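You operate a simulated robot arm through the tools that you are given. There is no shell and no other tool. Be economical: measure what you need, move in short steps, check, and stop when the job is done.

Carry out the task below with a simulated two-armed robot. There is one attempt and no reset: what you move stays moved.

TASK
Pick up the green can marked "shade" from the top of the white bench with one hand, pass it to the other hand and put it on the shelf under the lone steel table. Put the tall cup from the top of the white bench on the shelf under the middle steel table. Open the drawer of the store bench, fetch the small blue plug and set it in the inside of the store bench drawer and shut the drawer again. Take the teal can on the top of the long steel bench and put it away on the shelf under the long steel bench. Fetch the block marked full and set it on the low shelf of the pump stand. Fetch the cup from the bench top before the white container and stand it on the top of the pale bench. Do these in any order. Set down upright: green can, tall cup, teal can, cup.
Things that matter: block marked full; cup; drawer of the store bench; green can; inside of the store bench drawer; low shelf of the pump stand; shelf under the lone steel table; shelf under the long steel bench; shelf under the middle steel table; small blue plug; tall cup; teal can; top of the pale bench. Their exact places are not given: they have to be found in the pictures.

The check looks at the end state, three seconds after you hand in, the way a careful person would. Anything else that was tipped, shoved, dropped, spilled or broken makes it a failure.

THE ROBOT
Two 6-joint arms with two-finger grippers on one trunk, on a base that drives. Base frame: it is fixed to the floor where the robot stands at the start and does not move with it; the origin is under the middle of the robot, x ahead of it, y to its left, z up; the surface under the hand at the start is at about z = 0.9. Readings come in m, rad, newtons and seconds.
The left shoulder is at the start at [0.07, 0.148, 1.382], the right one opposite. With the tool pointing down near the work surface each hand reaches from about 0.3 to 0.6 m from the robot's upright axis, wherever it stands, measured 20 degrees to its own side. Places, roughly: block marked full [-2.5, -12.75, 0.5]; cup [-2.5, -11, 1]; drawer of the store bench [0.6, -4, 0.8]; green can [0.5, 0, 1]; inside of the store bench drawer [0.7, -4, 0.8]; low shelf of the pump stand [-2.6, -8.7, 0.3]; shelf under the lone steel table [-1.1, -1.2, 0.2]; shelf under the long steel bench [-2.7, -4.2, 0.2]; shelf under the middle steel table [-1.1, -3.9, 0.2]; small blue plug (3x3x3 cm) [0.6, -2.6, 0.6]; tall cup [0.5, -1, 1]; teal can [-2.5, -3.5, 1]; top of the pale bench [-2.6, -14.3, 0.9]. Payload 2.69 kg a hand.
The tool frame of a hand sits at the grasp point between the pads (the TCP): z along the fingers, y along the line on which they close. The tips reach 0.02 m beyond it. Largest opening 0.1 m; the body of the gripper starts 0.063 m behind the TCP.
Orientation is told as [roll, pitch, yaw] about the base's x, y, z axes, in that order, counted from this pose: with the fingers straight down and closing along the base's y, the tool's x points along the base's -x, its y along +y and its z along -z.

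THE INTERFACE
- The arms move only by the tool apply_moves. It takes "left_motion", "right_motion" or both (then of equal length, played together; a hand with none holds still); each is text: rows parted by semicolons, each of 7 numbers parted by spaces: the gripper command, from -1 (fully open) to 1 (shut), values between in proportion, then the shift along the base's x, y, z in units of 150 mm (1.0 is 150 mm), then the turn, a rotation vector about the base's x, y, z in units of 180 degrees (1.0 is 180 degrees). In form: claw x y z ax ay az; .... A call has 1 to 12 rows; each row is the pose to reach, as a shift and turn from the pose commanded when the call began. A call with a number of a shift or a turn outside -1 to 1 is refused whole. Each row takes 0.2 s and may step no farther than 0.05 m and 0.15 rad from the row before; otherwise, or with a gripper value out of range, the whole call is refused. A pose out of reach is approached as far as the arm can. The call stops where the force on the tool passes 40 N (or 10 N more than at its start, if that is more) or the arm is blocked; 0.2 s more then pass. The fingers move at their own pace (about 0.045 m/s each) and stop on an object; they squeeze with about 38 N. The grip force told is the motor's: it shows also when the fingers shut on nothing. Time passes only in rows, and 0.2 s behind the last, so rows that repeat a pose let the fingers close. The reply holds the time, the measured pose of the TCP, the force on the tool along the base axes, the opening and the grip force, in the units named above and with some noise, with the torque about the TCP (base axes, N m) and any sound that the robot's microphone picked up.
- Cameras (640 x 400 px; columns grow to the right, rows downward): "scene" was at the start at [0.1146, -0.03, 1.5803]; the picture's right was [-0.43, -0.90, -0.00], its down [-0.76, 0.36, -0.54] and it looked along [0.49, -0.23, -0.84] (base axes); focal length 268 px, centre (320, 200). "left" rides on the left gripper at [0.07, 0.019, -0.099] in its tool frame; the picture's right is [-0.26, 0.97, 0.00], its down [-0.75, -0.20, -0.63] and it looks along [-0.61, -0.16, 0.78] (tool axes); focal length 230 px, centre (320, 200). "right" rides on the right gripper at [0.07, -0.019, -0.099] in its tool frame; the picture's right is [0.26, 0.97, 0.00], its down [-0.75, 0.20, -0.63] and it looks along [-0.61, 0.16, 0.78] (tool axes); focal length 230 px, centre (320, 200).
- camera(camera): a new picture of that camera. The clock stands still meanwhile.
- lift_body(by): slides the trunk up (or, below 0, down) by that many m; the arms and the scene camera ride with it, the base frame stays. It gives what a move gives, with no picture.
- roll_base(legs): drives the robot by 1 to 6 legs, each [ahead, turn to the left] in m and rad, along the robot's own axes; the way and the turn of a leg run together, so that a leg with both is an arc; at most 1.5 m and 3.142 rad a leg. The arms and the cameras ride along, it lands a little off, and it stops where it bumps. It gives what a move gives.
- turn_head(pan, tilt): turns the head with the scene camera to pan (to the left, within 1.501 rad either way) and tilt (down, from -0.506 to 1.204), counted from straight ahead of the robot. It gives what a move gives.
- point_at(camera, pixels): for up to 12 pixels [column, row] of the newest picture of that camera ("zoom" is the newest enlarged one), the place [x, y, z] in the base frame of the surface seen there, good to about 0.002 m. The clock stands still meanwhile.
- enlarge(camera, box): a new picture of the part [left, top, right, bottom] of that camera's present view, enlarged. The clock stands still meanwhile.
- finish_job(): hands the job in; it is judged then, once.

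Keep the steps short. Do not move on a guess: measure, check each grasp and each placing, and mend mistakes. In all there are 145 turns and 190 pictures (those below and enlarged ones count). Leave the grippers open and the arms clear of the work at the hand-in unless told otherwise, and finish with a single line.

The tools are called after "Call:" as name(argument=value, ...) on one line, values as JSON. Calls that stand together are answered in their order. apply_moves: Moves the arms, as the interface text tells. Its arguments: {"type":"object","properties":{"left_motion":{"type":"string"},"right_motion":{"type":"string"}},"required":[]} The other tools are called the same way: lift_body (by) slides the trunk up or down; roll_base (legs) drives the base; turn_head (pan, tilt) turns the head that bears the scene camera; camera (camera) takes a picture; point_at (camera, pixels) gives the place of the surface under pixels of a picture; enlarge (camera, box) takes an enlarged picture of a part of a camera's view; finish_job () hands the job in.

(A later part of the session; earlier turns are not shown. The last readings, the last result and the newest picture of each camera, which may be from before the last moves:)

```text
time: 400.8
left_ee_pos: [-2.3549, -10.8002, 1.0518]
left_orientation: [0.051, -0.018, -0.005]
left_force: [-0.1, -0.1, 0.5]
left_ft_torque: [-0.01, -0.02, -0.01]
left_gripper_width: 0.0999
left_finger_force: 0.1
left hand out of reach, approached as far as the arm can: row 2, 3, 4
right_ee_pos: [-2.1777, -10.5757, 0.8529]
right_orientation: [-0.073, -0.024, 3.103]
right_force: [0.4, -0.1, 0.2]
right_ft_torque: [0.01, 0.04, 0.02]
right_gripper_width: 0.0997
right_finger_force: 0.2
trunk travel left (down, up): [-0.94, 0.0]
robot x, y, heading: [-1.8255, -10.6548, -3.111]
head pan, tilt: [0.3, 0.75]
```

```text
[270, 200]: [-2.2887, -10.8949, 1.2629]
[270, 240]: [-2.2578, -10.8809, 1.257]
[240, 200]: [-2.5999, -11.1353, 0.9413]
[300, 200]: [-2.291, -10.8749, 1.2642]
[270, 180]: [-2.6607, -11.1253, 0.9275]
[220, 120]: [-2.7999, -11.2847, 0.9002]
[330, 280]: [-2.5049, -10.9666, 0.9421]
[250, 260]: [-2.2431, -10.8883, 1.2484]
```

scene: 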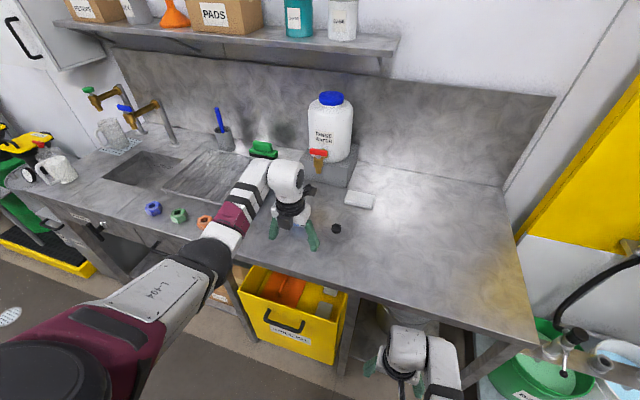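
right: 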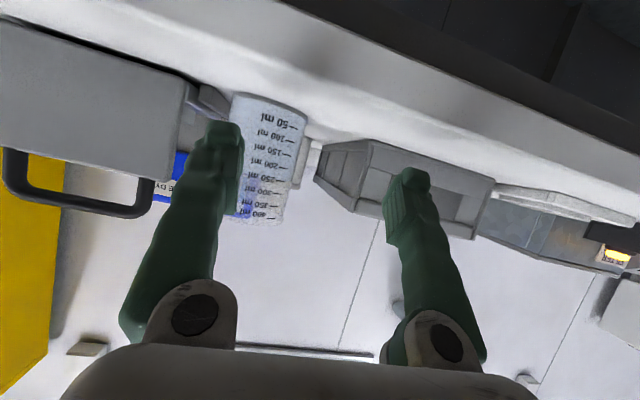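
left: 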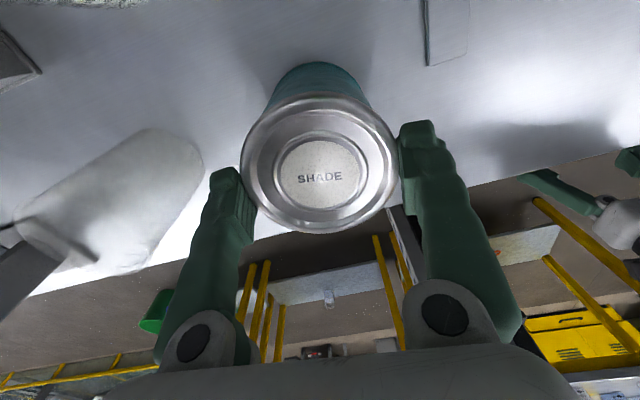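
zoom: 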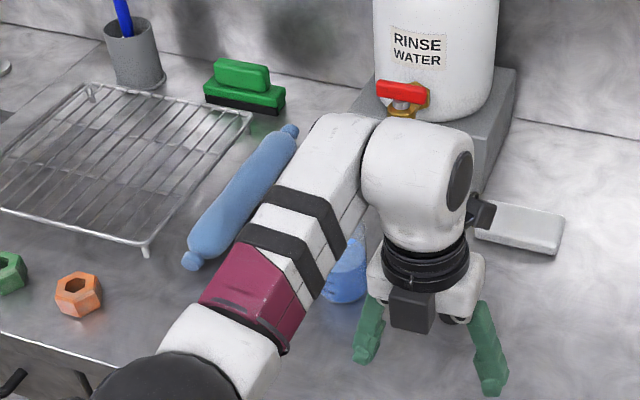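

The cup shows at zoom (345,270), beside the wrist. I'll measure its visible surfaces and step the base back 0.12 m to get a clear look.

Call:
point_at(camera="zoom", pixels=[[345, 288], [330, 297], [360, 265], [345, 270], [362, 235], [345, 303], [363, 290]])

Call:
roll_base(legs=[[-0.18, 0]])

Call:
turn_head(pan=0.35, tilt=0.65)

Call:
enlarge(camera="scene", box=[200, 120, 380, 260])

```text
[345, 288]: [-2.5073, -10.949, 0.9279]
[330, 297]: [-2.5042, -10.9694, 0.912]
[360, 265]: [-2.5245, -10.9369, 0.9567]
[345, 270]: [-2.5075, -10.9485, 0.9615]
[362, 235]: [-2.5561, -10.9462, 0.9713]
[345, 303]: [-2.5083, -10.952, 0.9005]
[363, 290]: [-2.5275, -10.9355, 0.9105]
```

```text
time: 402.2
left_ee_pos: [-2.1801, -10.7951, 1.0515]
left_orientation: [0.054, -0.02, -0.003]
left_force: [-0.4, 0.5, -0.4]
left_ft_torque: [0.01, 0.0, -0.01]
left_gripper_width: 0.1001
left_finger_force: 0.1
right_ee_pos: [-2.0019, -10.5693, 0.8503]
right_orientation: [-0.073, -0.023, 3.102]
right_force: [0.4, -0.1, 0.0]
right_ft_torque: [0.02, -0.06, 0.02]
right_gripper_width: 0.1
right_finger_force: 0.0
trunk travel left (down, up): [-0.94, 0.0]
robot x, y, heading: [-1.6453, -10.6448, -3.111]
head pan, tilt: [0.3, 0.75]
```

```text
time: 402.9
left_ee_pos: [-2.1787, -10.7946, 1.0518]
left_orientation: [0.051, -0.017, -0.005]
left_force: [-0.1, -0.1, -0.3]
left_ft_torque: [0.01, 0.01, 0.0]
left_gripper_width: 0.1
left_finger_force: 0.1
right_ee_pos: [-2.0014, -10.5702, 0.8513]
right_orientation: [-0.074, -0.025, 3.1]
right_force: [0.5, -0.1, -0.1]
right_ft_torque: [-0.02, -0.01, 0.02]
right_gripper_width: 0.0998
right_finger_force: 0.1
trunk travel left (down, up): [-0.94, 0.0]
robot x, y, heading: [-1.6484, -10.6489, -3.113]
head pan, tilt: [0.351, 0.649]
```

```text
2.86 times, centred on (290, 190) of scene
```

zoom: 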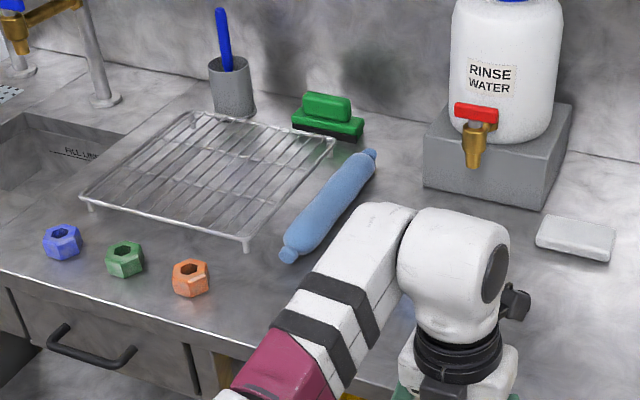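

From the points seen, the cup's centre is (-2.541, -10.968) with radius about 0.038. I'll shift the base to y -10.77, approach to x -1.98, then move the levelled hand over the cup.

Call:
roll_base(legs=[[0, 1.542], [0.12, 0], [0, -1.571], [0.33, 0]])

Call:
apply_moves(left_motion="-1 0 -0.15 0.05 -0.005 0.002 0; -1 -0.05 -0.3 0.05 -0.01 0.004 0; -1 -0.1 -0.4 0.05 -0.0162 0.0054 0; -1 -0.15 -0.45 0.05 -0.0162 0.0054 0; -1 -0.15 -0.45 0.05 -0.0162 0.0054 0")

Call:
camera(camera="left")

Call:
point_at(camera="left", pixels=[[320, 120], [320, 150], [290, 140], [350, 140], [320, 180], [320, 100]])

```text
time: 413.5
left_ee_pos: [-2.5107, -10.9099, 1.052]
left_orientation: [0.053, -0.017, -0.017]
left_force: [0.7, 0.1, 0.3]
left_ft_torque: [0.05, 0.02, -0.02]
left_gripper_width: 0.0999
left_finger_force: 0.1
right_ee_pos: [-2.3283, -10.6901, 0.8521]
right_orientation: [-0.074, -0.023, 3.089]
right_force: [10.8, -1.0, -4.9]
right_ft_torque: [0.32, 0.07, 0.54]
right_gripper_width: 0.0993
right_finger_force: 0.2
trunk travel left (down, up): [-0.94, 0.0]
robot x, y, heading: [-1.9767, -10.7751, -3.127]
head pan, tilt: [0.351, 0.649]
```

```text
time: 414.7
left_ee_pos: [-2.532, -10.9778, 1.0599]
left_orientation: [0.001, -0.001, -0.017]
left_force: [-0.2, -0.7, -0.6]
left_ft_torque: [-0.03, 0.0, 0.02]
left_gripper_width: 0.0998
left_finger_force: 0.2
right_ee_pos: [-2.3289, -10.6882, 0.8512]
right_orientation: [-0.073, -0.02, 3.089]
right_force: [5.5, 0.4, -0.9]
right_ft_torque: [0.04, 0.12, 0.28]
right_gripper_width: 0.0997
right_finger_force: 0.0
trunk travel left (down, up): [-0.94, 0.0]
robot x, y, heading: [-1.9763, -10.7699, -3.126]
head pan, tilt: [0.351, 0.649]
```

```text
64 pictures are left
```

left: 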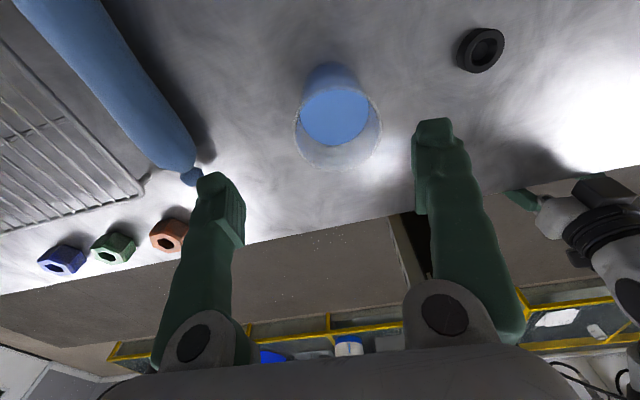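

```text
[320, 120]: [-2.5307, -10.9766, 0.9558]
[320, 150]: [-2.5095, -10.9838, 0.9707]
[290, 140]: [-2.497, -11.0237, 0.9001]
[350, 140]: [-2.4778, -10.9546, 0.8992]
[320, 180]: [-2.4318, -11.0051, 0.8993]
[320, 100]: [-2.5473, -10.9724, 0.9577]
```

The cup is in view (rim 295–382) and the hand is about (5, 12) mm off. I'll pull the right hand back a little since it touches the bench, centre the left hand, lower to z 0.965 and close.

Call:
apply_moves(left_motion="-1 -0.033 0.08 0 0 0 0; -1 -0.033 0.08 -0.2 0 0 0; -1 -0.033 0.08 -0.4 0 0 0; -1 -0.033 0.08 -0.63 0 0 0; -1 -0.033 0.08 -0.63 0 0 0; 0.3 -0.033 0.08 -0.63 0 0 0; 0.3 -0.033 0.08 -0.63 0 0 0; 0.3 -0.033 0.08 -0.63 0 0 0; 0.3 -0.033 0.08 -0.63 0 0 0", right_motion="-1 0.1 0 0 0 0 0; -1 0.2 0 0 0 0 0; -1 0.25 0 0 0 0 0; -1 0.25 0 0 0 0 0; -1 0.25 0 0 0 0 0; -1 0.25 0 0 0 0 0; -1 0.25 0 0 0 0 0; -1 0.25 0 0 0 0 0; -1 0.25 0 0 0 0 0")

Call:
camera(camera="left")

```text
time: 416.7
left_ee_pos: [-2.5392, -10.9633, 0.9644]
left_orientation: [0.001, -0.003, -0.019]
left_force: [-0.3, -0.7, 1.2]
left_ft_torque: [0.02, 0.04, -0.01]
left_gripper_width: 0.0599
left_finger_force: 36.8
right_ee_pos: [-2.312, -10.6817, 0.8347]
right_orientation: [-0.1, -0.024, 3.086]
right_force: [0.5, -0.6, 0.3]
right_ft_torque: [0.03, -0.01, 0.02]
right_gripper_width: 0.1001
right_finger_force: 0.1
right hand out of reach, approached as far as the arm can: row 1, 2, 3, 4, 5, 6, 7, 8, 9
trunk travel left (down, up): [-0.94, 0.0]
robot x, y, heading: [-1.9816, -10.771, -3.127]
head pan, tilt: [0.351, 0.649]
```

```text
63 pictures are left
```

left: 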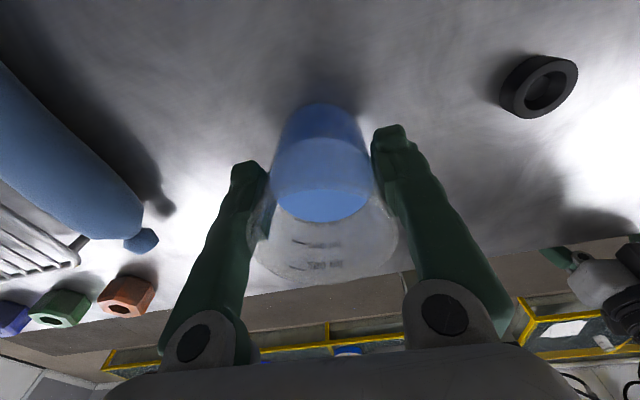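

The cup is gripped. I'll lift it 70 mm, back off 0.25 m, and drive on to the pale bench.

Call:
apply_moves(left_motion="0.6 0 0 0.15 0 0 0; 0.6 0 0 0.3 0 0 0; 0.6 0 0 0.47 0 0 0; 0.6 0 0 0.47 0 0 0")

Call:
roll_base(legs=[[-0.25, 0], [0, 1.556], [1.5, 0], [1.5, 0], [0, -1.571]])

Call:
turn_head(pan=0.3, tilt=0.65)

Call:
camera(camera="scene")

```text
time: 417.7
left_ee_pos: [-2.5401, -10.9653, 1.0353]
left_orientation: [0.001, -0.006, -0.016]
left_force: [0.2, 0.3, -1.8]
left_ft_torque: [0.01, 0.01, -0.01]
left_gripper_width: 0.0594
left_finger_force: 37.8
right_ee_pos: [-2.3116, -10.6815, 0.8322]
right_orientation: [-0.101, -0.022, 3.083]
right_force: [0.1, -0.2, 0.1]
right_ft_torque: [0.01, 0.01, 0.02]
right_gripper_width: 0.1
right_finger_force: 0.1
trunk travel left (down, up): [-0.94, 0.0]
robot x, y, heading: [-1.9785, -10.7738, -3.127]
head pan, tilt: [0.351, 0.649]
```

```text
time: 441.2
left_ee_pos: [-2.2957, -13.9439, 1.035]
left_orientation: [0.002, -0.002, -0.055]
left_force: [-0.4, 0.1, -2.2]
left_ft_torque: [-0.01, -0.02, -0.02]
left_gripper_width: 0.0593
left_finger_force: 38.4
right_ee_pos: [-2.0575, -13.668, 0.8332]
right_orientation: [-0.101, -0.023, 3.047]
right_force: [0.7, -0.5, 0.1]
right_ft_torque: [-0.01, 0.0, 0.01]
right_gripper_width: 0.1001
right_finger_force: 0.1
trunk travel left (down, up): [-0.94, 0.0]
robot x, y, heading: [-1.7279, -13.7733, 3.125]
head pan, tilt: [0.351, 0.649]
```

```text
time: 441.9
left_ee_pos: [-2.2959, -13.9431, 1.0353]
left_orientation: [0.001, -0.003, -0.053]
left_force: [-0.4, -0.5, -1.8]
left_ft_torque: [0.03, 0.02, -0.05]
left_gripper_width: 0.0594
left_finger_force: 38.0
right_ee_pos: [-2.058, -13.6665, 0.8333]
right_orientation: [-0.106, -0.022, 3.05]
right_force: [0.0, -0.5, 0.3]
right_ft_torque: [-0.01, -0.04, 0.0]
right_gripper_width: 0.1001
right_finger_force: 0.0
trunk travel left (down, up): [-0.94, 0.0]
robot x, y, heading: [-1.7262, -13.7711, 3.121]
head pan, tilt: [0.3, 0.649]
```

```text
62 pictures are left
```

scene: 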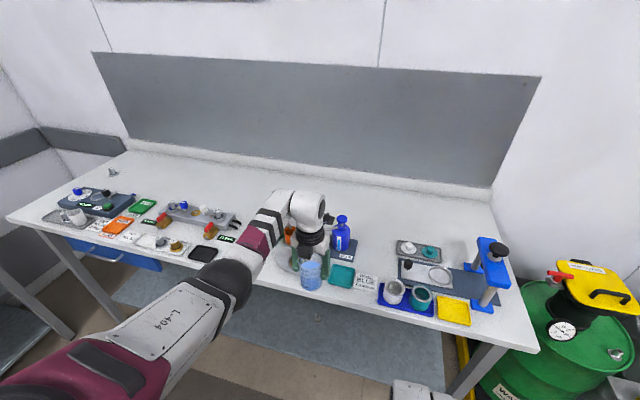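

The pale bench top has many items. I'll enlarge to find a free patch near the front and measure candidates.

Call:
enlarge(camera="scene", box=[120, 180, 500, 330])

Call:
point_at(camera="scene", pixels=[[368, 255], [375, 270], [365, 240], [225, 235], [215, 265], [400, 235], [360, 225], [340, 275], [310, 275], [340, 235], [440, 265], [262, 280]])

```text
1.68 times, centred on (310, 255) of scene
```

zoom: 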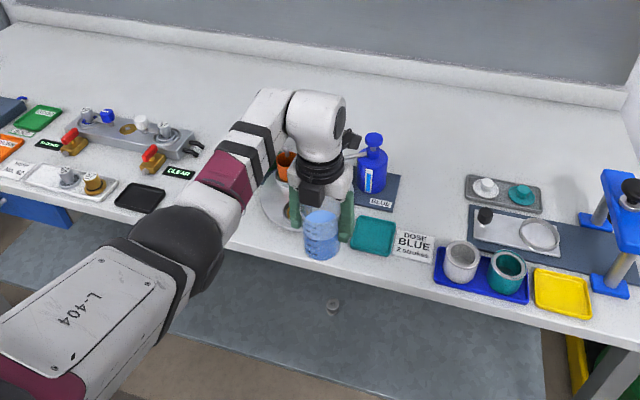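

```text
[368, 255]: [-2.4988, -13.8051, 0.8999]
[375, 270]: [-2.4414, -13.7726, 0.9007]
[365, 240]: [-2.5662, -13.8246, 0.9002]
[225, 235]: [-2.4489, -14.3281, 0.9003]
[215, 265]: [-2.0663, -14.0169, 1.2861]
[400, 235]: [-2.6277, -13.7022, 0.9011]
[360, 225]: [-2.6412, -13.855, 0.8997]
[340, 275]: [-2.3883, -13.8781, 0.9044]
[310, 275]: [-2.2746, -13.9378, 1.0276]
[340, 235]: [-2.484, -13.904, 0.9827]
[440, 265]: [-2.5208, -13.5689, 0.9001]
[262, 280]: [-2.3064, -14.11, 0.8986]
```

I'll use the free patch at about (-2.48, -13.785), between the blue bottle and the pots. I'll shift the base 0.155 m toward +y and come in.

Call:
roll_base(legs=[[-0.1, 0], [0, -1.55], [0.155, 0], [0, 1.571], [0.26, 0]])

Call:
turn_head(pan=0.2, tilt=0.8)

Call:
camera(camera="scene")

Call:
camera(camera="left")

```text
time: 453.1
left_ee_pos: [-2.4568, -13.8012, 1.037]
left_orientation: [0.0, -0.005, -0.033]
left_force: [0.2, -0.4, -1.1]
left_ft_torque: [0.0, 0.02, -0.02]
left_gripper_width: 0.0591
left_finger_force: 38.1
right_ee_pos: [-2.2264, -13.5203, 0.8344]
right_orientation: [-0.103, -0.025, 3.069]
right_force: [-0.1, -0.2, 0.5]
right_ft_torque: [0.01, 0.03, -0.04]
right_gripper_width: 0.1002
right_finger_force: 0.1
trunk travel left (down, up): [-0.94, 0.0]
robot x, y, heading: [-1.8915, -13.6195, 3.138]
head pan, tilt: [0.3, 0.649]
```

```text
time: 453.8
left_ee_pos: [-2.4585, -13.8016, 1.0356]
left_orientation: [0.001, -0.004, -0.033]
left_force: [-0.3, 0.1, -1.6]
left_ft_torque: [0.01, 0.0, -0.01]
left_gripper_width: 0.0592
left_finger_force: 38.0
right_ee_pos: [-2.2264, -13.5192, 0.8336]
right_orientation: [-0.105, -0.025, 3.068]
right_force: [-0.2, 0.7, -0.9]
right_ft_torque: [-0.01, 0.02, -0.01]
right_gripper_width: 0.1
right_finger_force: 0.1
trunk travel left (down, up): [-0.94, 0.0]
robot x, y, heading: [-1.8964, -13.6184, 3.137]
head pan, tilt: [0.201, 0.799]
```

```text
60 pictures are left
```

scene: 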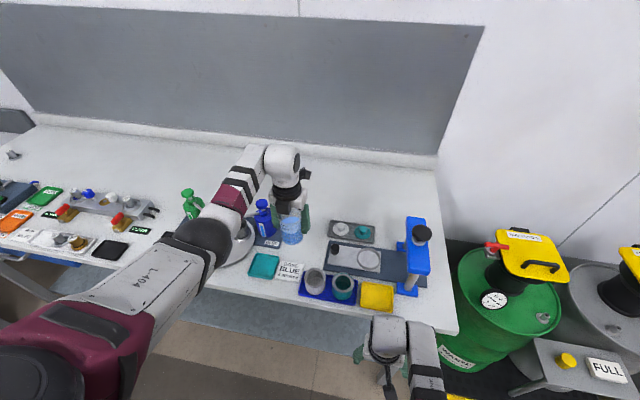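

```text
59 pictures are left
```

left: 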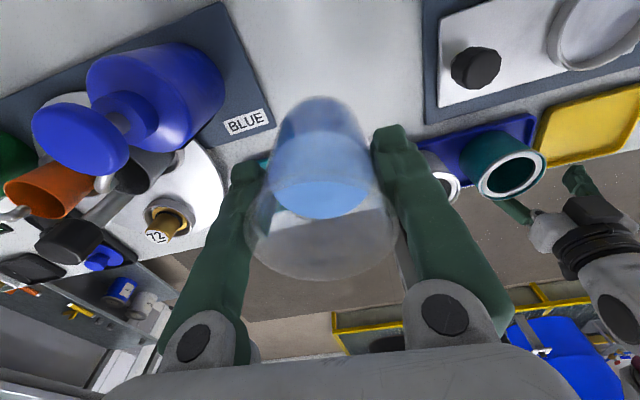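

The spot is free. I'll move (-30, +10) mm, lower 70 mm, then open only to 80 mm because the blue bottle is near, and lift away.

Call:
apply_moves(left_motion="0.6 -0.1 0.03 0 0 0 0; 0.6 -0.2 0.067 0 0 0 0; 0.6 -0.2 0.067 -0.15 0 0 0; 0.6 -0.2 0.067 -0.3 0 0 0; 0.6 -0.2 0.067 -0.42 0 0 0; 0.6 -0.2 0.067 -0.465 0 0 0; 0.6 -0.2 0.067 -0.47 0 0 0; 0.6 -0.2 0.067 -0.47 0 0 0")

Call:
apply_moves(left_motion="-0.3 0 0 0 0 0 0; -0.6 0 0 0 0 0 0; -0.6 0 0 0 0 0 0; -0.6 0 0 0.2 0 0 0; -0.6 0 0 0.4 0 0 0; -0.6 0 0 0.6 0 0 0; -0.6 0 0 0.6 0 0 0")

Call:
camera(camera="left")

Call:
roll_base(legs=[[-0.3, 0]])

Call:
turn_head(pan=-0.4, tilt=0.7)

Call:
camera(camera="scene")

```text
time: 455.6
left_ee_pos: [-2.4634, -13.7945, 0.9757]
left_orientation: [-0.001, -0.003, -0.032]
left_force: [-0.3, 0.2, -2.2]
left_ft_torque: [-0.02, 0.0, -0.02]
left_gripper_width: 0.0592
left_finger_force: 37.5
left hand out of reach, approached as far as the arm can: row 2, 3, 4, 5, 6, 7, 8
right_ee_pos: [-2.2268, -13.5188, 0.834]
right_orientation: [-0.104, -0.024, 3.067]
right_force: [-0.1, -1.1, -0.3]
right_ft_torque: [0.0, -0.01, 0.0]
right_gripper_width: 0.1002
right_finger_force: 0.0
trunk travel left (down, up): [-0.94, 0.0]
robot x, y, heading: [-1.8956, -13.6173, 3.145]
head pan, tilt: [0.201, 0.799]
```

```text
time: 457.1
left_ee_pos: [-2.4618, -13.7985, 1.0624]
left_orientation: [0.002, -0.009, -0.03]
left_force: [-0.4, -0.9, 0.9]
left_ft_torque: [-0.01, 0.04, 0.0]
left_gripper_width: 0.0798
left_finger_force: 0.0
left hand out of reach, approached as far as the arm can: row 4, 5, 6
right_ee_pos: [-2.2271, -13.5215, 0.8348]
right_orientation: [-0.106, -0.023, 3.07]
right_force: [0.6, 0.0, -0.2]
right_ft_torque: [0.02, -0.01, -0.01]
right_gripper_width: 0.1
right_finger_force: 0.1
trunk travel left (down, up): [-0.94, 0.0]
robot x, y, heading: [-1.8944, -13.6165, -3.136]
head pan, tilt: [0.201, 0.799]
```

```text
58 pictures are left
```

left: 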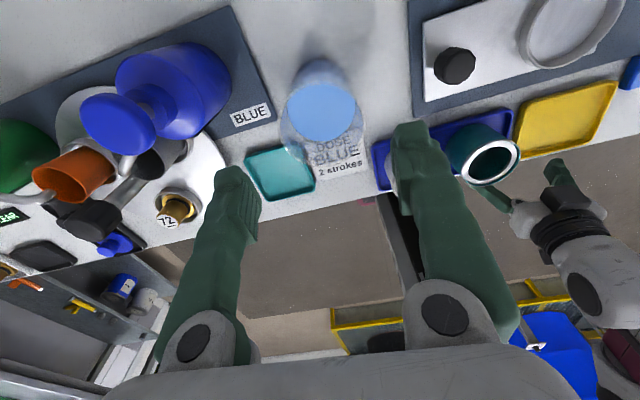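

```text
time: 459.2
left_ee_pos: [-2.1594, -13.7959, 1.0627]
left_orientation: [0.0, -0.006, -0.034]
left_force: [0.2, -1.2, -0.3]
left_ft_torque: [-0.01, -0.04, -0.02]
left_gripper_width: 0.0802
left_finger_force: 0.1
right_ee_pos: [-1.9252, -13.5194, 0.8324]
right_orientation: [-0.105, -0.023, 3.068]
right_force: [-0.1, -0.9, -0.3]
right_ft_torque: [0.02, -0.01, -0.01]
right_gripper_width: 0.1002
right_finger_force: 0.2
trunk travel left (down, up): [-0.94, 0.0]
robot x, y, heading: [-1.5901, -13.6164, 3.141]
head pan, tilt: [0.201, 0.799]
```

```text
time: 460.2
left_ee_pos: [-2.1576, -13.7965, 1.0643]
left_orientation: [0.0, -0.004, -0.035]
left_force: [0.2, 0.0, 0.5]
left_ft_torque: [-0.03, -0.02, -0.02]
left_gripper_width: 0.08
left_finger_force: 0.0
right_ee_pos: [-1.9236, -13.519, 0.8337]
right_orientation: [-0.105, -0.025, 3.069]
right_force: [0.5, -0.3, -0.1]
right_ft_torque: [0.0, 0.0, 0.01]
right_gripper_width: 0.1
right_finger_force: 0.0
trunk travel left (down, up): [-0.94, 0.0]
robot x, y, heading: [-1.5882, -13.617, 3.139]
head pan, tilt: [-0.4, 0.7]
```

```text
57 pictures are left
```

scene: 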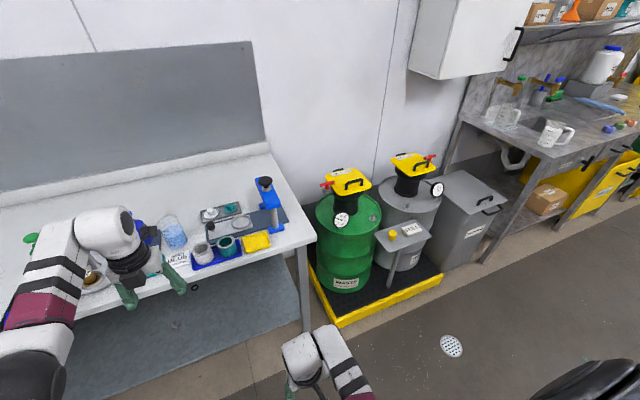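

The cup stands on the pale bench. Next I'll check the cup and the FULL block on the little stand at (410,235), and measure the block.

Call:
enlarge(camera="scene", box=[130, 190, 230, 280])

Call:
enlarge(camera="scene", box=[360, 200, 450, 270])

Call:
point_at(camera="scene", pixels=[[412, 229], [405, 231], [419, 227], [412, 233], [393, 234], [382, 235], [430, 235], [400, 248], [420, 222], [412, 224]])

```text
4.44 times, centred on (180, 235) of scene
```

zoom: 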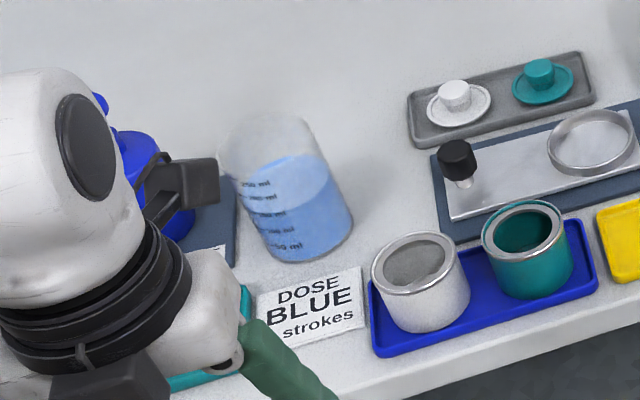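

```text
5.71 times, centred on (405, 235) of scene
```

zoom: 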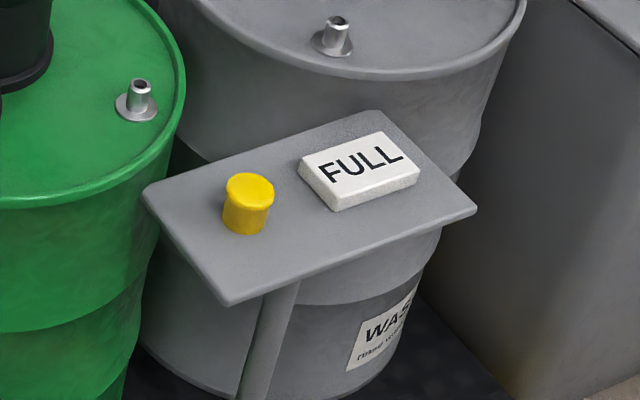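

```text
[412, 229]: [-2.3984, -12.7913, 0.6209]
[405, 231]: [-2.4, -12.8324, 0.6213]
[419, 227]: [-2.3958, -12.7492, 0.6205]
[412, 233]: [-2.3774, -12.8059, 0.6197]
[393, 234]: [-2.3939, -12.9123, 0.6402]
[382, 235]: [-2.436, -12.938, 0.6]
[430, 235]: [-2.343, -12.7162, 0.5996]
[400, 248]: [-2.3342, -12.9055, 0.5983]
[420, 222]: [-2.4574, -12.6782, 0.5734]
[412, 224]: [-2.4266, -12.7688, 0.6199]
```

The cup is upright on the pale bench. The FULL block is 20 mm thick, centred near (-2.40, -12.79) with its top at z 0.62. I'll measure its corners and the pallet edge, drive opposite it, and turn the gripper 90° to close across its short side.

Call:
point_at(camera="zoom", pixels=[[303, 165], [335, 203], [415, 172], [381, 137], [360, 170]])

Call:
point_at(camera="scene", pixels=[[400, 298], [340, 320], [430, 285]])

Call:
roll_base(legs=[[0, -1.568], [1.02, 0], [0, 1.571]])

Call:
apply_moves(left_motion="-1 0 0 -0.03 0 0 0.046; -1 0 0 -0.06 0 0 0.092; -1 0 0 -0.1 0 0 0.138; -1 0 0 -0.13 0 0 0.184; -1 0 0 -0.16 0 0 0.23; -1 0 0 -0.2 0 0 0.276; -1 0 0 -0.23 0 0 0.322; -1 0 0 -0.26 0 0 0.368; -1 0 0 -0.3 0 0 0.414; -1 0 0 -0.3 0 0 0.46; -1 0 0 -0.3 0 0 0.5; -1 0 0 -0.3 0 0 0.5")

Call:
turn_head(pan=0.3, tilt=0.9)

Call:
camera(camera="scene")

```text
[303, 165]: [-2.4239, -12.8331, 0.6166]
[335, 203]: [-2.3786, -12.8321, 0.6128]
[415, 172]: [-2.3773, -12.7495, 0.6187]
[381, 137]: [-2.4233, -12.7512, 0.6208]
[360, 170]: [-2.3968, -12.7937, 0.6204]
```

```text
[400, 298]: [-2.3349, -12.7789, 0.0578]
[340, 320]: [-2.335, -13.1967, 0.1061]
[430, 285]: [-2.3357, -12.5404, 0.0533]
```

```text
time: 473.1
left_ee_pos: [-2.1531, -12.7641, 1.064]
left_orientation: [0.0, -0.003, -0.055]
left_force: [0.7, 0.2, -0.2]
left_ft_torque: [0.0, -0.03, -0.02]
left_gripper_width: 0.08
left_finger_force: 0.1
right_ee_pos: [-1.9099, -12.4928, 0.8334]
right_orientation: [-0.102, -0.023, 3.045]
right_force: [0.1, 0.2, -0.1]
right_ft_torque: [0.03, 0.0, 0.03]
right_gripper_width: 0.1001
right_finger_force: 0.0
trunk travel left (down, up): [-0.94, 0.0]
robot x, y, heading: [-1.5797, -12.6017, 3.118]
head pan, tilt: [-0.4, 0.7]
```

```text
time: 475.7
left_ee_pos: [-2.152, -12.7649, 1.0186]
left_orientation: [-0.001, -0.008, 1.516]
left_force: [0.0, 0.5, 0.2]
left_ft_torque: [0.0, -0.02, 0.01]
left_gripper_width: 0.0999
left_finger_force: 0.1
right_ee_pos: [-1.9092, -12.4936, 0.8334]
right_orientation: [-0.104, -0.023, 3.046]
right_force: [1.2, -0.6, -0.2]
right_ft_torque: [0.0, -0.02, 0.03]
right_gripper_width: 0.0999
right_finger_force: 0.1
trunk travel left (down, up): [-0.94, 0.0]
robot x, y, heading: [-1.5789, -12.5996, 3.119]
head pan, tilt: [-0.4, 0.7]
```

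```text
time: 476.8
left_ee_pos: [-2.1526, -12.7645, 1.0186]
left_orientation: [-0.001, -0.009, 1.514]
left_force: [-0.4, 0.4, -0.2]
left_ft_torque: [-0.02, -0.02, -0.01]
left_gripper_width: 0.1
left_finger_force: 0.0
right_ee_pos: [-1.9099, -12.492, 0.8328]
right_orientation: [-0.105, -0.022, 3.046]
right_force: [0.2, 1.0, -0.5]
right_ft_torque: [-0.01, -0.01, 0.0]
right_gripper_width: 0.1
right_finger_force: 0.1
trunk travel left (down, up): [-0.94, 0.0]
robot x, y, heading: [-1.5834, -12.5994, 3.122]
head pan, tilt: [0.3, 0.901]
```

```text
54 pictures are left
```

scene: 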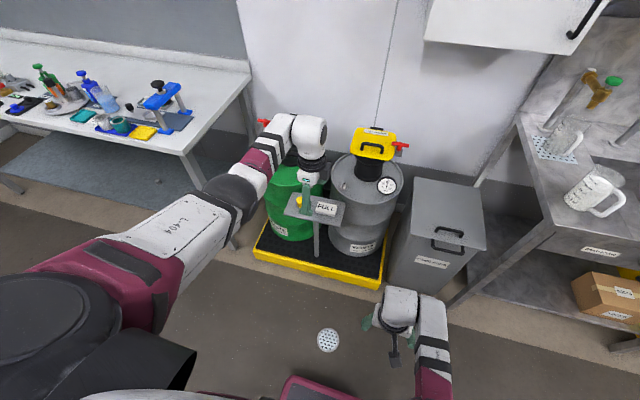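

I'll check how close the drums are behind the block before descending.

Call:
enlarge(camera="scene", box=[270, 150, 410, 250])

Call:
point_at(camera="zoom", pixels=[[255, 262], [275, 245], [310, 250], [335, 240], [300, 215], [230, 215], [345, 190], [200, 170], [330, 290], [260, 225], [290, 150], [220, 250]])

```text
4.00 times, centred on (340, 200) of scene
```

zoom: 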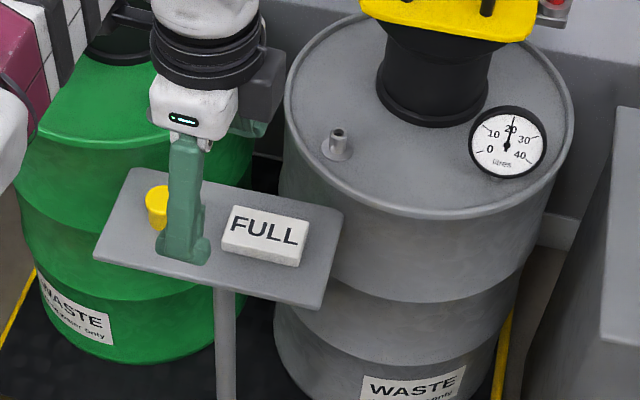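

```text
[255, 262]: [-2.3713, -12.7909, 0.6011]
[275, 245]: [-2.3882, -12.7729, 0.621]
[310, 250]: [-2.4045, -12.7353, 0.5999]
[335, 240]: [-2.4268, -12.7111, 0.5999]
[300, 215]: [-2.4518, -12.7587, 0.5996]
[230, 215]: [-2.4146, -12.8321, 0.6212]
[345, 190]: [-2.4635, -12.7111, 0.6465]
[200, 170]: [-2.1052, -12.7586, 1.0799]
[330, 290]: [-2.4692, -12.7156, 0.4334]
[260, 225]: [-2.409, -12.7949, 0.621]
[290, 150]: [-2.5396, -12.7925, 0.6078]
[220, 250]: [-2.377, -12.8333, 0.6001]
```

Behind the block the drum is at x -2.54, so there is room. I'll drive forward 0.25 m, align, narrow the fingers to 64 mm and lower to just above the block.

Call:
roll_base(legs=[[0.25, 0]])

Call:
apply_moves(left_motion="-0.28 0 -0.1 0 0 0 0.009; -0.28 0 -0.207 0 0 0 0.017; -0.28 0 -0.207 0 0 0 0.017; -0.28 0 -0.207 0 0 0 0.017")

Call:
lift_body(by=-0.345)

Call:
camera(camera="left")

Call:
point_at(camera="left", pixels=[[320, 150], [290, 150], [350, 150], [320, 180], [320, 120]])

```text
time: 478.6
left_ee_pos: [-2.4004, -12.7608, 1.02]
left_orientation: [0.002, -0.009, 1.515]
left_force: [0.6, 0.0, 0.2]
left_ft_torque: [-0.02, 0.01, 0.02]
left_gripper_width: 0.1001
left_finger_force: 0.0
right_ee_pos: [-2.159, -12.4864, 0.8344]
right_orientation: [-0.105, -0.026, 3.046]
right_force: [-0.3, -0.7, 0.3]
right_ft_torque: [0.0, 0.04, -0.05]
right_gripper_width: 0.1002
right_finger_force: 0.1
trunk travel left (down, up): [-0.94, 0.0]
robot x, y, heading: [-1.8315, -12.5932, 3.117]
head pan, tilt: [0.3, 0.901]
```

```text
time: 479.6
left_ee_pos: [-2.4034, -12.7905, 1.0198]
left_orientation: [-0.001, -0.009, 1.57]
left_force: [-1.0, 0.3, -0.3]
left_ft_torque: [-0.05, -0.01, 0.02]
left_gripper_width: 0.0639
left_finger_force: 0.1
right_ee_pos: [-2.1599, -12.4872, 0.8326]
right_orientation: [-0.107, -0.022, 3.045]
right_force: [0.0, -0.1, -0.1]
right_ft_torque: [0.02, -0.02, -0.01]
right_gripper_width: 0.1
right_finger_force: 0.1
trunk travel left (down, up): [-0.94, 0.0]
robot x, y, heading: [-1.8283, -12.5971, 3.117]
head pan, tilt: [0.3, 0.901]
```

```text
time: 483.0
left_ee_pos: [-2.4033, -12.7915, 0.674]
left_orientation: [-0.001, -0.009, 1.57]
left_force: [0.3, 0.1, 0.4]
left_ft_torque: [-0.01, -0.01, 0.0]
left_gripper_width: 0.0639
left_finger_force: 0.1
right_ee_pos: [-2.161, -12.487, 0.4879]
right_orientation: [-0.105, -0.024, 3.048]
right_force: [0.2, 1.0, 0.6]
right_ft_torque: [0.04, -0.01, -0.02]
right_gripper_width: 0.1001
right_finger_force: 0.1
trunk travel left (down, up): [-0.595, 0.345]
robot x, y, heading: [-1.8286, -12.5921, 3.118]
head pan, tilt: [0.3, 0.901]
```

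```text
52 pictures are left
```

left: 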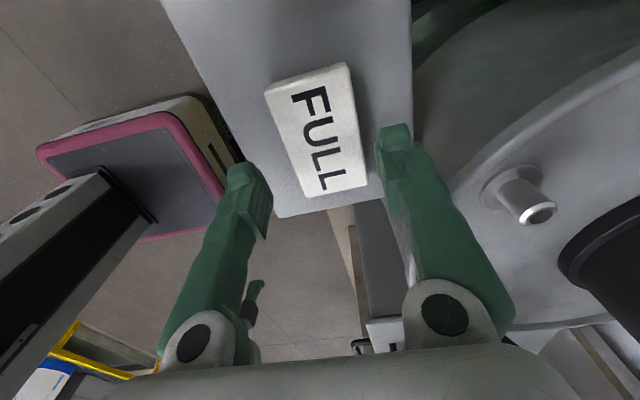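

```text
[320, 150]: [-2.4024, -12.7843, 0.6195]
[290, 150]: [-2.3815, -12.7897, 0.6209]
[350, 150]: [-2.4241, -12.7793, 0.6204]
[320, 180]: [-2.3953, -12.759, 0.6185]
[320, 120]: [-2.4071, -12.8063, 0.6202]
```

The block is centred between the fingers. I'll lower 50 mm, close, and lift.

Call:
lift_body(by=-0.05)

Call:
apply_moves(left_motion="1 0 0 0 0 0 0; 1 0 0 0 0 0 0; 1 0 0 0 0 0 0; 1 0 0 0 0 0 0")

Call:
lift_body(by=0.395)

Call:
camera(camera="left")

Call:
roll_base(legs=[[-0.3, 0], [0, -1.54], [1.5, 0], [1.5, 0], [1.06, 0], [0, 1.571]])

Call:
turn_head(pan=0.2, tilt=0.8)

Call:
camera(camera="scene")

```text
time: 483.9
left_ee_pos: [-2.4031, -12.7919, 0.6246]
left_orientation: [-0.001, -0.009, 1.569]
left_force: [0.1, -0.9, 0.3]
left_ft_torque: [-0.01, 0.0, 0.03]
left_gripper_width: 0.0637
left_finger_force: 0.1
right_ee_pos: [-2.1604, -12.4878, 0.4381]
right_orientation: [-0.103, -0.024, 3.047]
right_force: [0.3, 0.2, -0.4]
right_ft_torque: [0.04, 0.01, -0.04]
right_gripper_width: 0.0999
right_finger_force: 0.1
trunk travel left (down, up): [-0.545, 0.395]
robot x, y, heading: [-1.8269, -12.5912, 3.122]
head pan, tilt: [0.3, 0.901]
```

```text
time: 484.9
left_ee_pos: [-2.403, -12.7909, 0.6245]
left_orientation: [0.0, -0.009, 1.57]
left_force: [-0.9, 0.1, 1.5]
left_ft_torque: [0.05, 0.01, 0.06]
left_gripper_width: 0.0535
left_finger_force: 38.1
right_ee_pos: [-2.1597, -12.4884, 0.4381]
right_orientation: [-0.104, -0.021, 3.046]
right_force: [-0.1, -0.2, -0.1]
right_ft_torque: [0.0, -0.02, 0.02]
right_gripper_width: 0.1
right_finger_force: 0.1
trunk travel left (down, up): [-0.545, 0.395]
robot x, y, heading: [-1.8324, -12.5943, 3.12]
head pan, tilt: [0.3, 0.901]
```

```text
time: 488.7
left_ee_pos: [-2.404, -12.7926, 1.0183]
left_orientation: [-0.001, -0.009, 1.57]
left_force: [0.1, -0.3, -1.4]
left_ft_torque: [-0.01, -0.01, 0.01]
left_gripper_width: 0.0534
left_finger_force: 38.1
right_ee_pos: [-2.1602, -12.4883, 0.8324]
right_orientation: [-0.106, -0.023, 3.047]
right_force: [0.5, 0.4, -0.3]
right_ft_torque: [0.0, -0.02, 0.01]
right_gripper_width: 0.1001
right_finger_force: 0.0
trunk travel left (down, up): [-0.94, 0.0]
robot x, y, heading: [-1.8286, -12.5951, 3.122]
head pan, tilt: [0.3, 0.901]
```

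```text
51 pictures are left
```

left: 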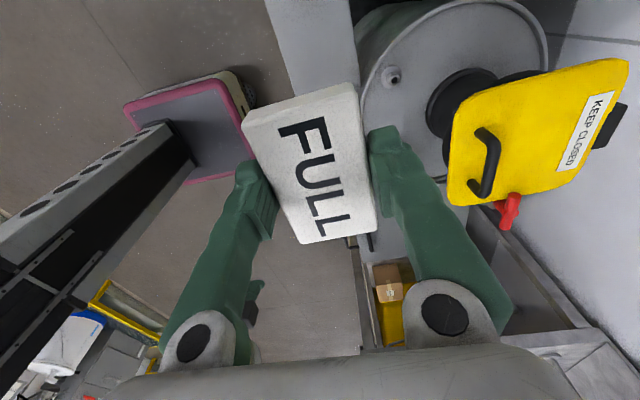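

```text
time: 517.5
left_ee_pos: [-2.1178, -8.7444, 1.0189]
left_orientation: [-0.001, -0.009, 1.592]
left_force: [-0.3, -0.6, -0.4]
left_ft_torque: [-0.02, -0.02, -0.01]
left_gripper_width: 0.0535
left_finger_force: 38.3
right_ee_pos: [-1.8815, -8.4362, 0.8322]
right_orientation: [-0.107, -0.022, 3.068]
right_force: [-0.4, 0.0, -0.6]
right_ft_torque: [-0.02, -0.01, 0.02]
right_gripper_width: 0.1001
right_finger_force: 0.0
trunk travel left (down, up): [-0.94, 0.0]
robot x, y, heading: [-1.5486, -8.532, -3.142]
head pan, tilt: [0.3, 0.901]
```

```text
time: 518.2
left_ee_pos: [-2.1165, -8.7454, 1.0186]
left_orientation: [0.0, -0.008, 1.591]
left_force: [-0.2, -0.5, -0.9]
left_ft_torque: [0.02, 0.0, 0.01]
left_gripper_width: 0.0536
left_finger_force: 38.4
right_ee_pos: [-1.8813, -8.4354, 0.8323]
right_orientation: [-0.107, -0.021, 3.069]
right_force: [0.3, 0.3, 0.2]
right_ft_torque: [0.01, -0.01, -0.01]
right_gripper_width: 0.1
right_finger_force: 0.1
trunk travel left (down, up): [-0.94, 0.0]
robot x, y, heading: [-1.5467, -8.534, -3.146]
head pan, tilt: [0.201, 0.799]
```

```text
50 pictures are left
```

scene: 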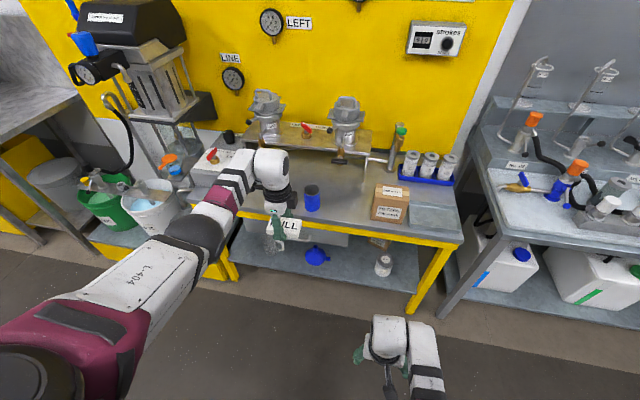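

I'm at the pump stand; its low shelf holds a bottle, a blue funnel and a jar. I'll lower the trunk 0.6 m and look at the shelf for free space.

Call:
lift_body(by=-0.4)

Call:
lift_body(by=-0.2)

Call:
camera(camera="scene")

Call:
point_at(camera="scene", pixels=[[250, 190], [350, 200], [340, 170], [300, 190], [380, 180], [400, 200], [330, 215], [360, 185], [420, 190], [370, 160], [300, 100], [350, 215]])

```text
time: 522.0
left_ee_pos: [-2.1168, -8.7464, 0.6191]
left_orientation: [-0.001, -0.01, 1.59]
left_force: [0.4, -0.2, -0.4]
left_ft_torque: [0.01, 0.0, 0.01]
left_gripper_width: 0.0535
left_finger_force: 37.6
right_ee_pos: [-1.8798, -8.4367, 0.4333]
right_orientation: [-0.107, -0.022, 3.071]
right_force: [-0.1, 0.4, 0.3]
right_ft_torque: [0.0, 0.0, -0.02]
right_gripper_width: 0.0999
right_finger_force: 0.1
trunk travel left (down, up): [-0.54, 0.4]
robot x, y, heading: [-1.5487, -8.5323, -3.139]
head pan, tilt: [0.201, 0.799]
```

```text
time: 524.2
left_ee_pos: [-2.1173, -8.7452, 0.4192]
left_orientation: [0.0, -0.009, 1.592]
left_force: [-0.6, 0.0, -1.0]
left_ft_torque: [0.01, -0.01, -0.01]
left_gripper_width: 0.0536
left_finger_force: 38.1
right_ee_pos: [-1.8818, -8.4354, 0.233]
right_orientation: [-0.107, -0.023, 3.067]
right_force: [-0.5, -0.5, 0.3]
right_ft_torque: [-0.03, 0.01, 0.0]
right_gripper_width: 0.0998
right_finger_force: 0.2
trunk travel left (down, up): [-0.34, 0.6]
robot x, y, heading: [-1.549, -8.5349, -3.144]
head pan, tilt: [0.201, 0.799]
```

```text
49 pictures are left
```

scene: 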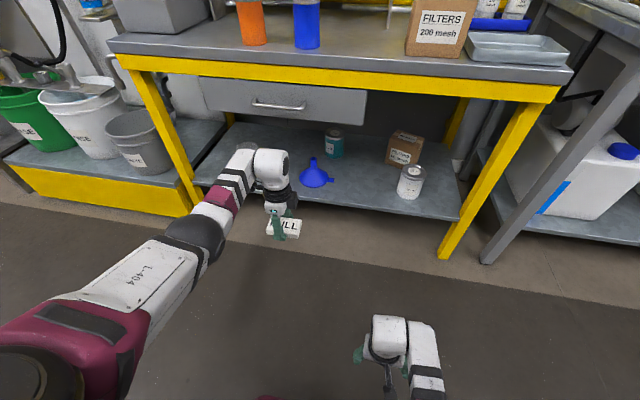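

```text
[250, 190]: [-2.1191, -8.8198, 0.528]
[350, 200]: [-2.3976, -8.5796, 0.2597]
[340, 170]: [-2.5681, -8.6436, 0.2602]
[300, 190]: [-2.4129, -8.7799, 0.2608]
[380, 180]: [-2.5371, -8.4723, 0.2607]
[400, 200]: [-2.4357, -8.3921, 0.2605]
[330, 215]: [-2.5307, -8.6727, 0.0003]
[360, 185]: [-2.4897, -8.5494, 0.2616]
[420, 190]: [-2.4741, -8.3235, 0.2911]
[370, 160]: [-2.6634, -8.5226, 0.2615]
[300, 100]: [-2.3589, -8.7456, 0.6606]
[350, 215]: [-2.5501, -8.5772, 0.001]
```

The shelf is at z 0.26 with a free patch near (-2.43, -8.555) between the funnel and the jar. I'll shift the base sideways 0.185 m, lower to a crossing height, and come partway forward.

Call:
roll_base(legs=[[0, -1.571], [0.185, 0], [0, 1.571], [0.12, 0]])

Call:
lift_body(by=-0.09)

Call:
camera(camera="scene")

Call:
point_at(camera="scene", pixels=[[320, 200], [300, 170], [340, 160], [270, 150], [400, 160], [330, 180], [300, 210], [250, 160]])

```text
time: 534.3
left_ee_pos: [-2.2354, -8.536, 0.418]
left_orientation: [-0.003, -0.008, 1.561]
left_force: [-0.1, 0.2, -1.2]
left_ft_torque: [0.03, 0.01, -0.02]
left_gripper_width: 0.0536
left_finger_force: 38.1
right_ee_pos: [-1.9889, -8.2336, 0.2317]
right_orientation: [-0.108, -0.023, 3.037]
right_force: [0.4, 0.2, -1.0]
right_ft_torque: [-0.01, 0.01, -0.02]
right_gripper_width: 0.1001
right_finger_force: 0.0
trunk travel left (down, up): [-0.34, 0.6]
robot x, y, heading: [-1.6585, -8.3461, 3.115]
head pan, tilt: [0.201, 0.799]
```

```text
time: 535.6
left_ee_pos: [-2.2346, -8.5367, 0.329]
left_orientation: [0.0, -0.01, 1.56]
left_force: [0.9, 0.3, -0.3]
left_ft_torque: [0.03, 0.0, 0.0]
left_gripper_width: 0.0534
left_finger_force: 37.9
right_ee_pos: [-1.9888, -8.2345, 0.1427]
right_orientation: [-0.107, -0.024, 3.036]
right_force: [-0.4, -1.1, 0.0]
right_ft_torque: [0.02, -0.01, 0.01]
right_gripper_width: 0.1001
right_finger_force: 0.0
trunk travel left (down, up): [-0.25, 0.69]
robot x, y, heading: [-1.6588, -8.3419, 3.106]
head pan, tilt: [0.201, 0.799]
```

```text
48 pictures are left
```

scene: 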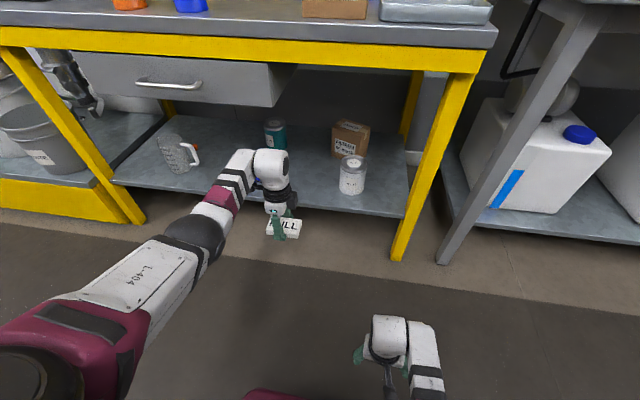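

```text
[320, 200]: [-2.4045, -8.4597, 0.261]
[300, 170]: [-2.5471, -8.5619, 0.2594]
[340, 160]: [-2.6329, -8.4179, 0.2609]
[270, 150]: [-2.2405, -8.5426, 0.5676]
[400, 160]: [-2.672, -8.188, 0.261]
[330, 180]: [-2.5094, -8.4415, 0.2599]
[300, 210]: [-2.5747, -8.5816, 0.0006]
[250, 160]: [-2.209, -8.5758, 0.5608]
```

I'm lined up. I'll drive forward 0.2 m over the shelf and check with both cameras.

Call:
roll_base(legs=[[0.2, 0]])

Call:
camera(camera="left")

Call:
camera(camera="scene")

```text
time: 537.2
left_ee_pos: [-2.4343, -8.5314, 0.3292]
left_orientation: [0.0, -0.009, 1.562]
left_force: [0.1, 0.2, -0.1]
left_ft_torque: [0.02, 0.0, 0.03]
left_gripper_width: 0.0536
left_finger_force: 37.4
right_ee_pos: [-2.19, -8.2284, 0.1421]
right_orientation: [-0.106, -0.024, 3.039]
right_force: [0.0, 0.1, 0.4]
right_ft_torque: [0.0, 0.01, 0.0]
right_gripper_width: 0.1001
right_finger_force: 0.0
trunk travel left (down, up): [-0.25, 0.69]
robot x, y, heading: [-1.8613, -8.3384, 3.117]
head pan, tilt: [0.201, 0.799]
```

```text
47 pictures are left
```

left: 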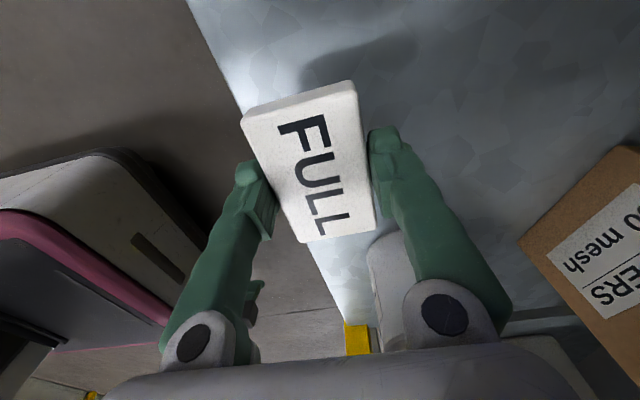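

```text
46 pictures are left
```

scene: 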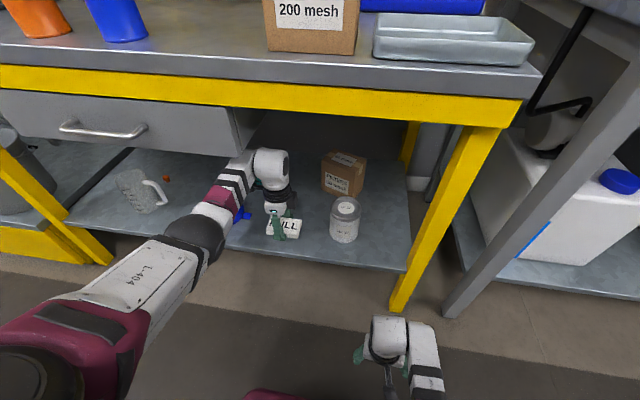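

The block's front edge is only just inside the shelf edge, so I'll go 40 mm further in, then lower 40 mm.

Call:
roll_base(legs=[[0.04, 0]])

Call:
lift_body(by=-0.041)

Call:
lift_body(by=-0.002)

Call:
camera(camera="left")

```text
time: 538.1
left_ee_pos: [-2.4747, -8.5293, 0.3284]
left_orientation: [-0.001, -0.009, 1.563]
left_force: [-0.4, 0.5, -0.9]
left_ft_torque: [0.0, -0.01, 0.03]
left_gripper_width: 0.0532
left_finger_force: 37.5
right_ee_pos: [-2.2293, -8.2273, 0.1431]
right_orientation: [-0.108, -0.021, 3.04]
right_force: [-1.1, -0.2, 0.6]
right_ft_torque: [-0.03, -0.03, 0.03]
right_gripper_width: 0.1
right_finger_force: 0.0
trunk travel left (down, up): [-0.25, 0.69]
robot x, y, heading: [-1.9028, -8.3405, 3.116]
head pan, tilt: [0.201, 0.799]
```

```text
time: 538.9
left_ee_pos: [-2.4746, -8.5293, 0.2878]
left_orientation: [0.001, -0.008, 1.562]
left_force: [0.0, 0.4, -1.7]
left_ft_torque: [0.02, -0.03, 0.04]
left_gripper_width: 0.0536
left_finger_force: 37.7
right_ee_pos: [-2.2295, -8.2273, 0.1025]
right_orientation: [-0.108, -0.023, 3.038]
right_force: [0.3, -0.1, 0.0]
right_ft_torque: [0.01, 0.01, 0.0]
right_gripper_width: 0.0999
right_finger_force: 0.0
trunk travel left (down, up): [-0.209, 0.731]
robot x, y, heading: [-1.8999, -8.332, 3.108]
head pan, tilt: [0.201, 0.799]
```

```text
time: 539.4
left_ee_pos: [-2.4749, -8.5285, 0.286]
left_orientation: [-0.002, -0.009, 1.563]
left_force: [0.5, 0.2, -0.6]
left_ft_torque: [0.02, -0.02, 0.01]
left_gripper_width: 0.0536
left_finger_force: 37.9
right_ee_pos: [-2.2285, -8.2283, 0.0997]
right_orientation: [-0.107, -0.024, 3.037]
right_force: [-0.1, -0.1, 0.2]
right_ft_torque: [0.0, -0.03, -0.02]
right_gripper_width: 0.1001
right_finger_force: 0.0
trunk travel left (down, up): [-0.207, 0.733]
robot x, y, heading: [-1.8962, -8.3371, 3.107]
head pan, tilt: [0.201, 0.799]
```

```text
45 pictures are left
```

left: 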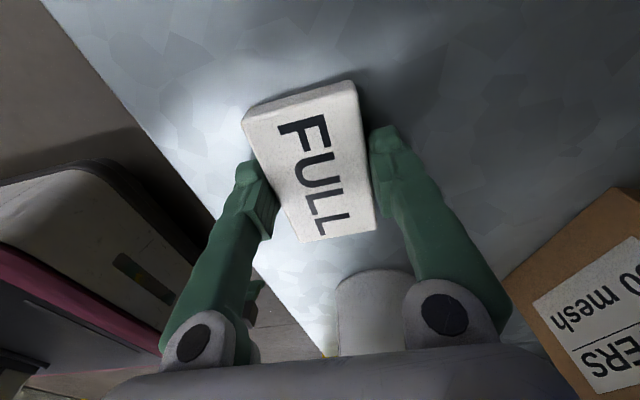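

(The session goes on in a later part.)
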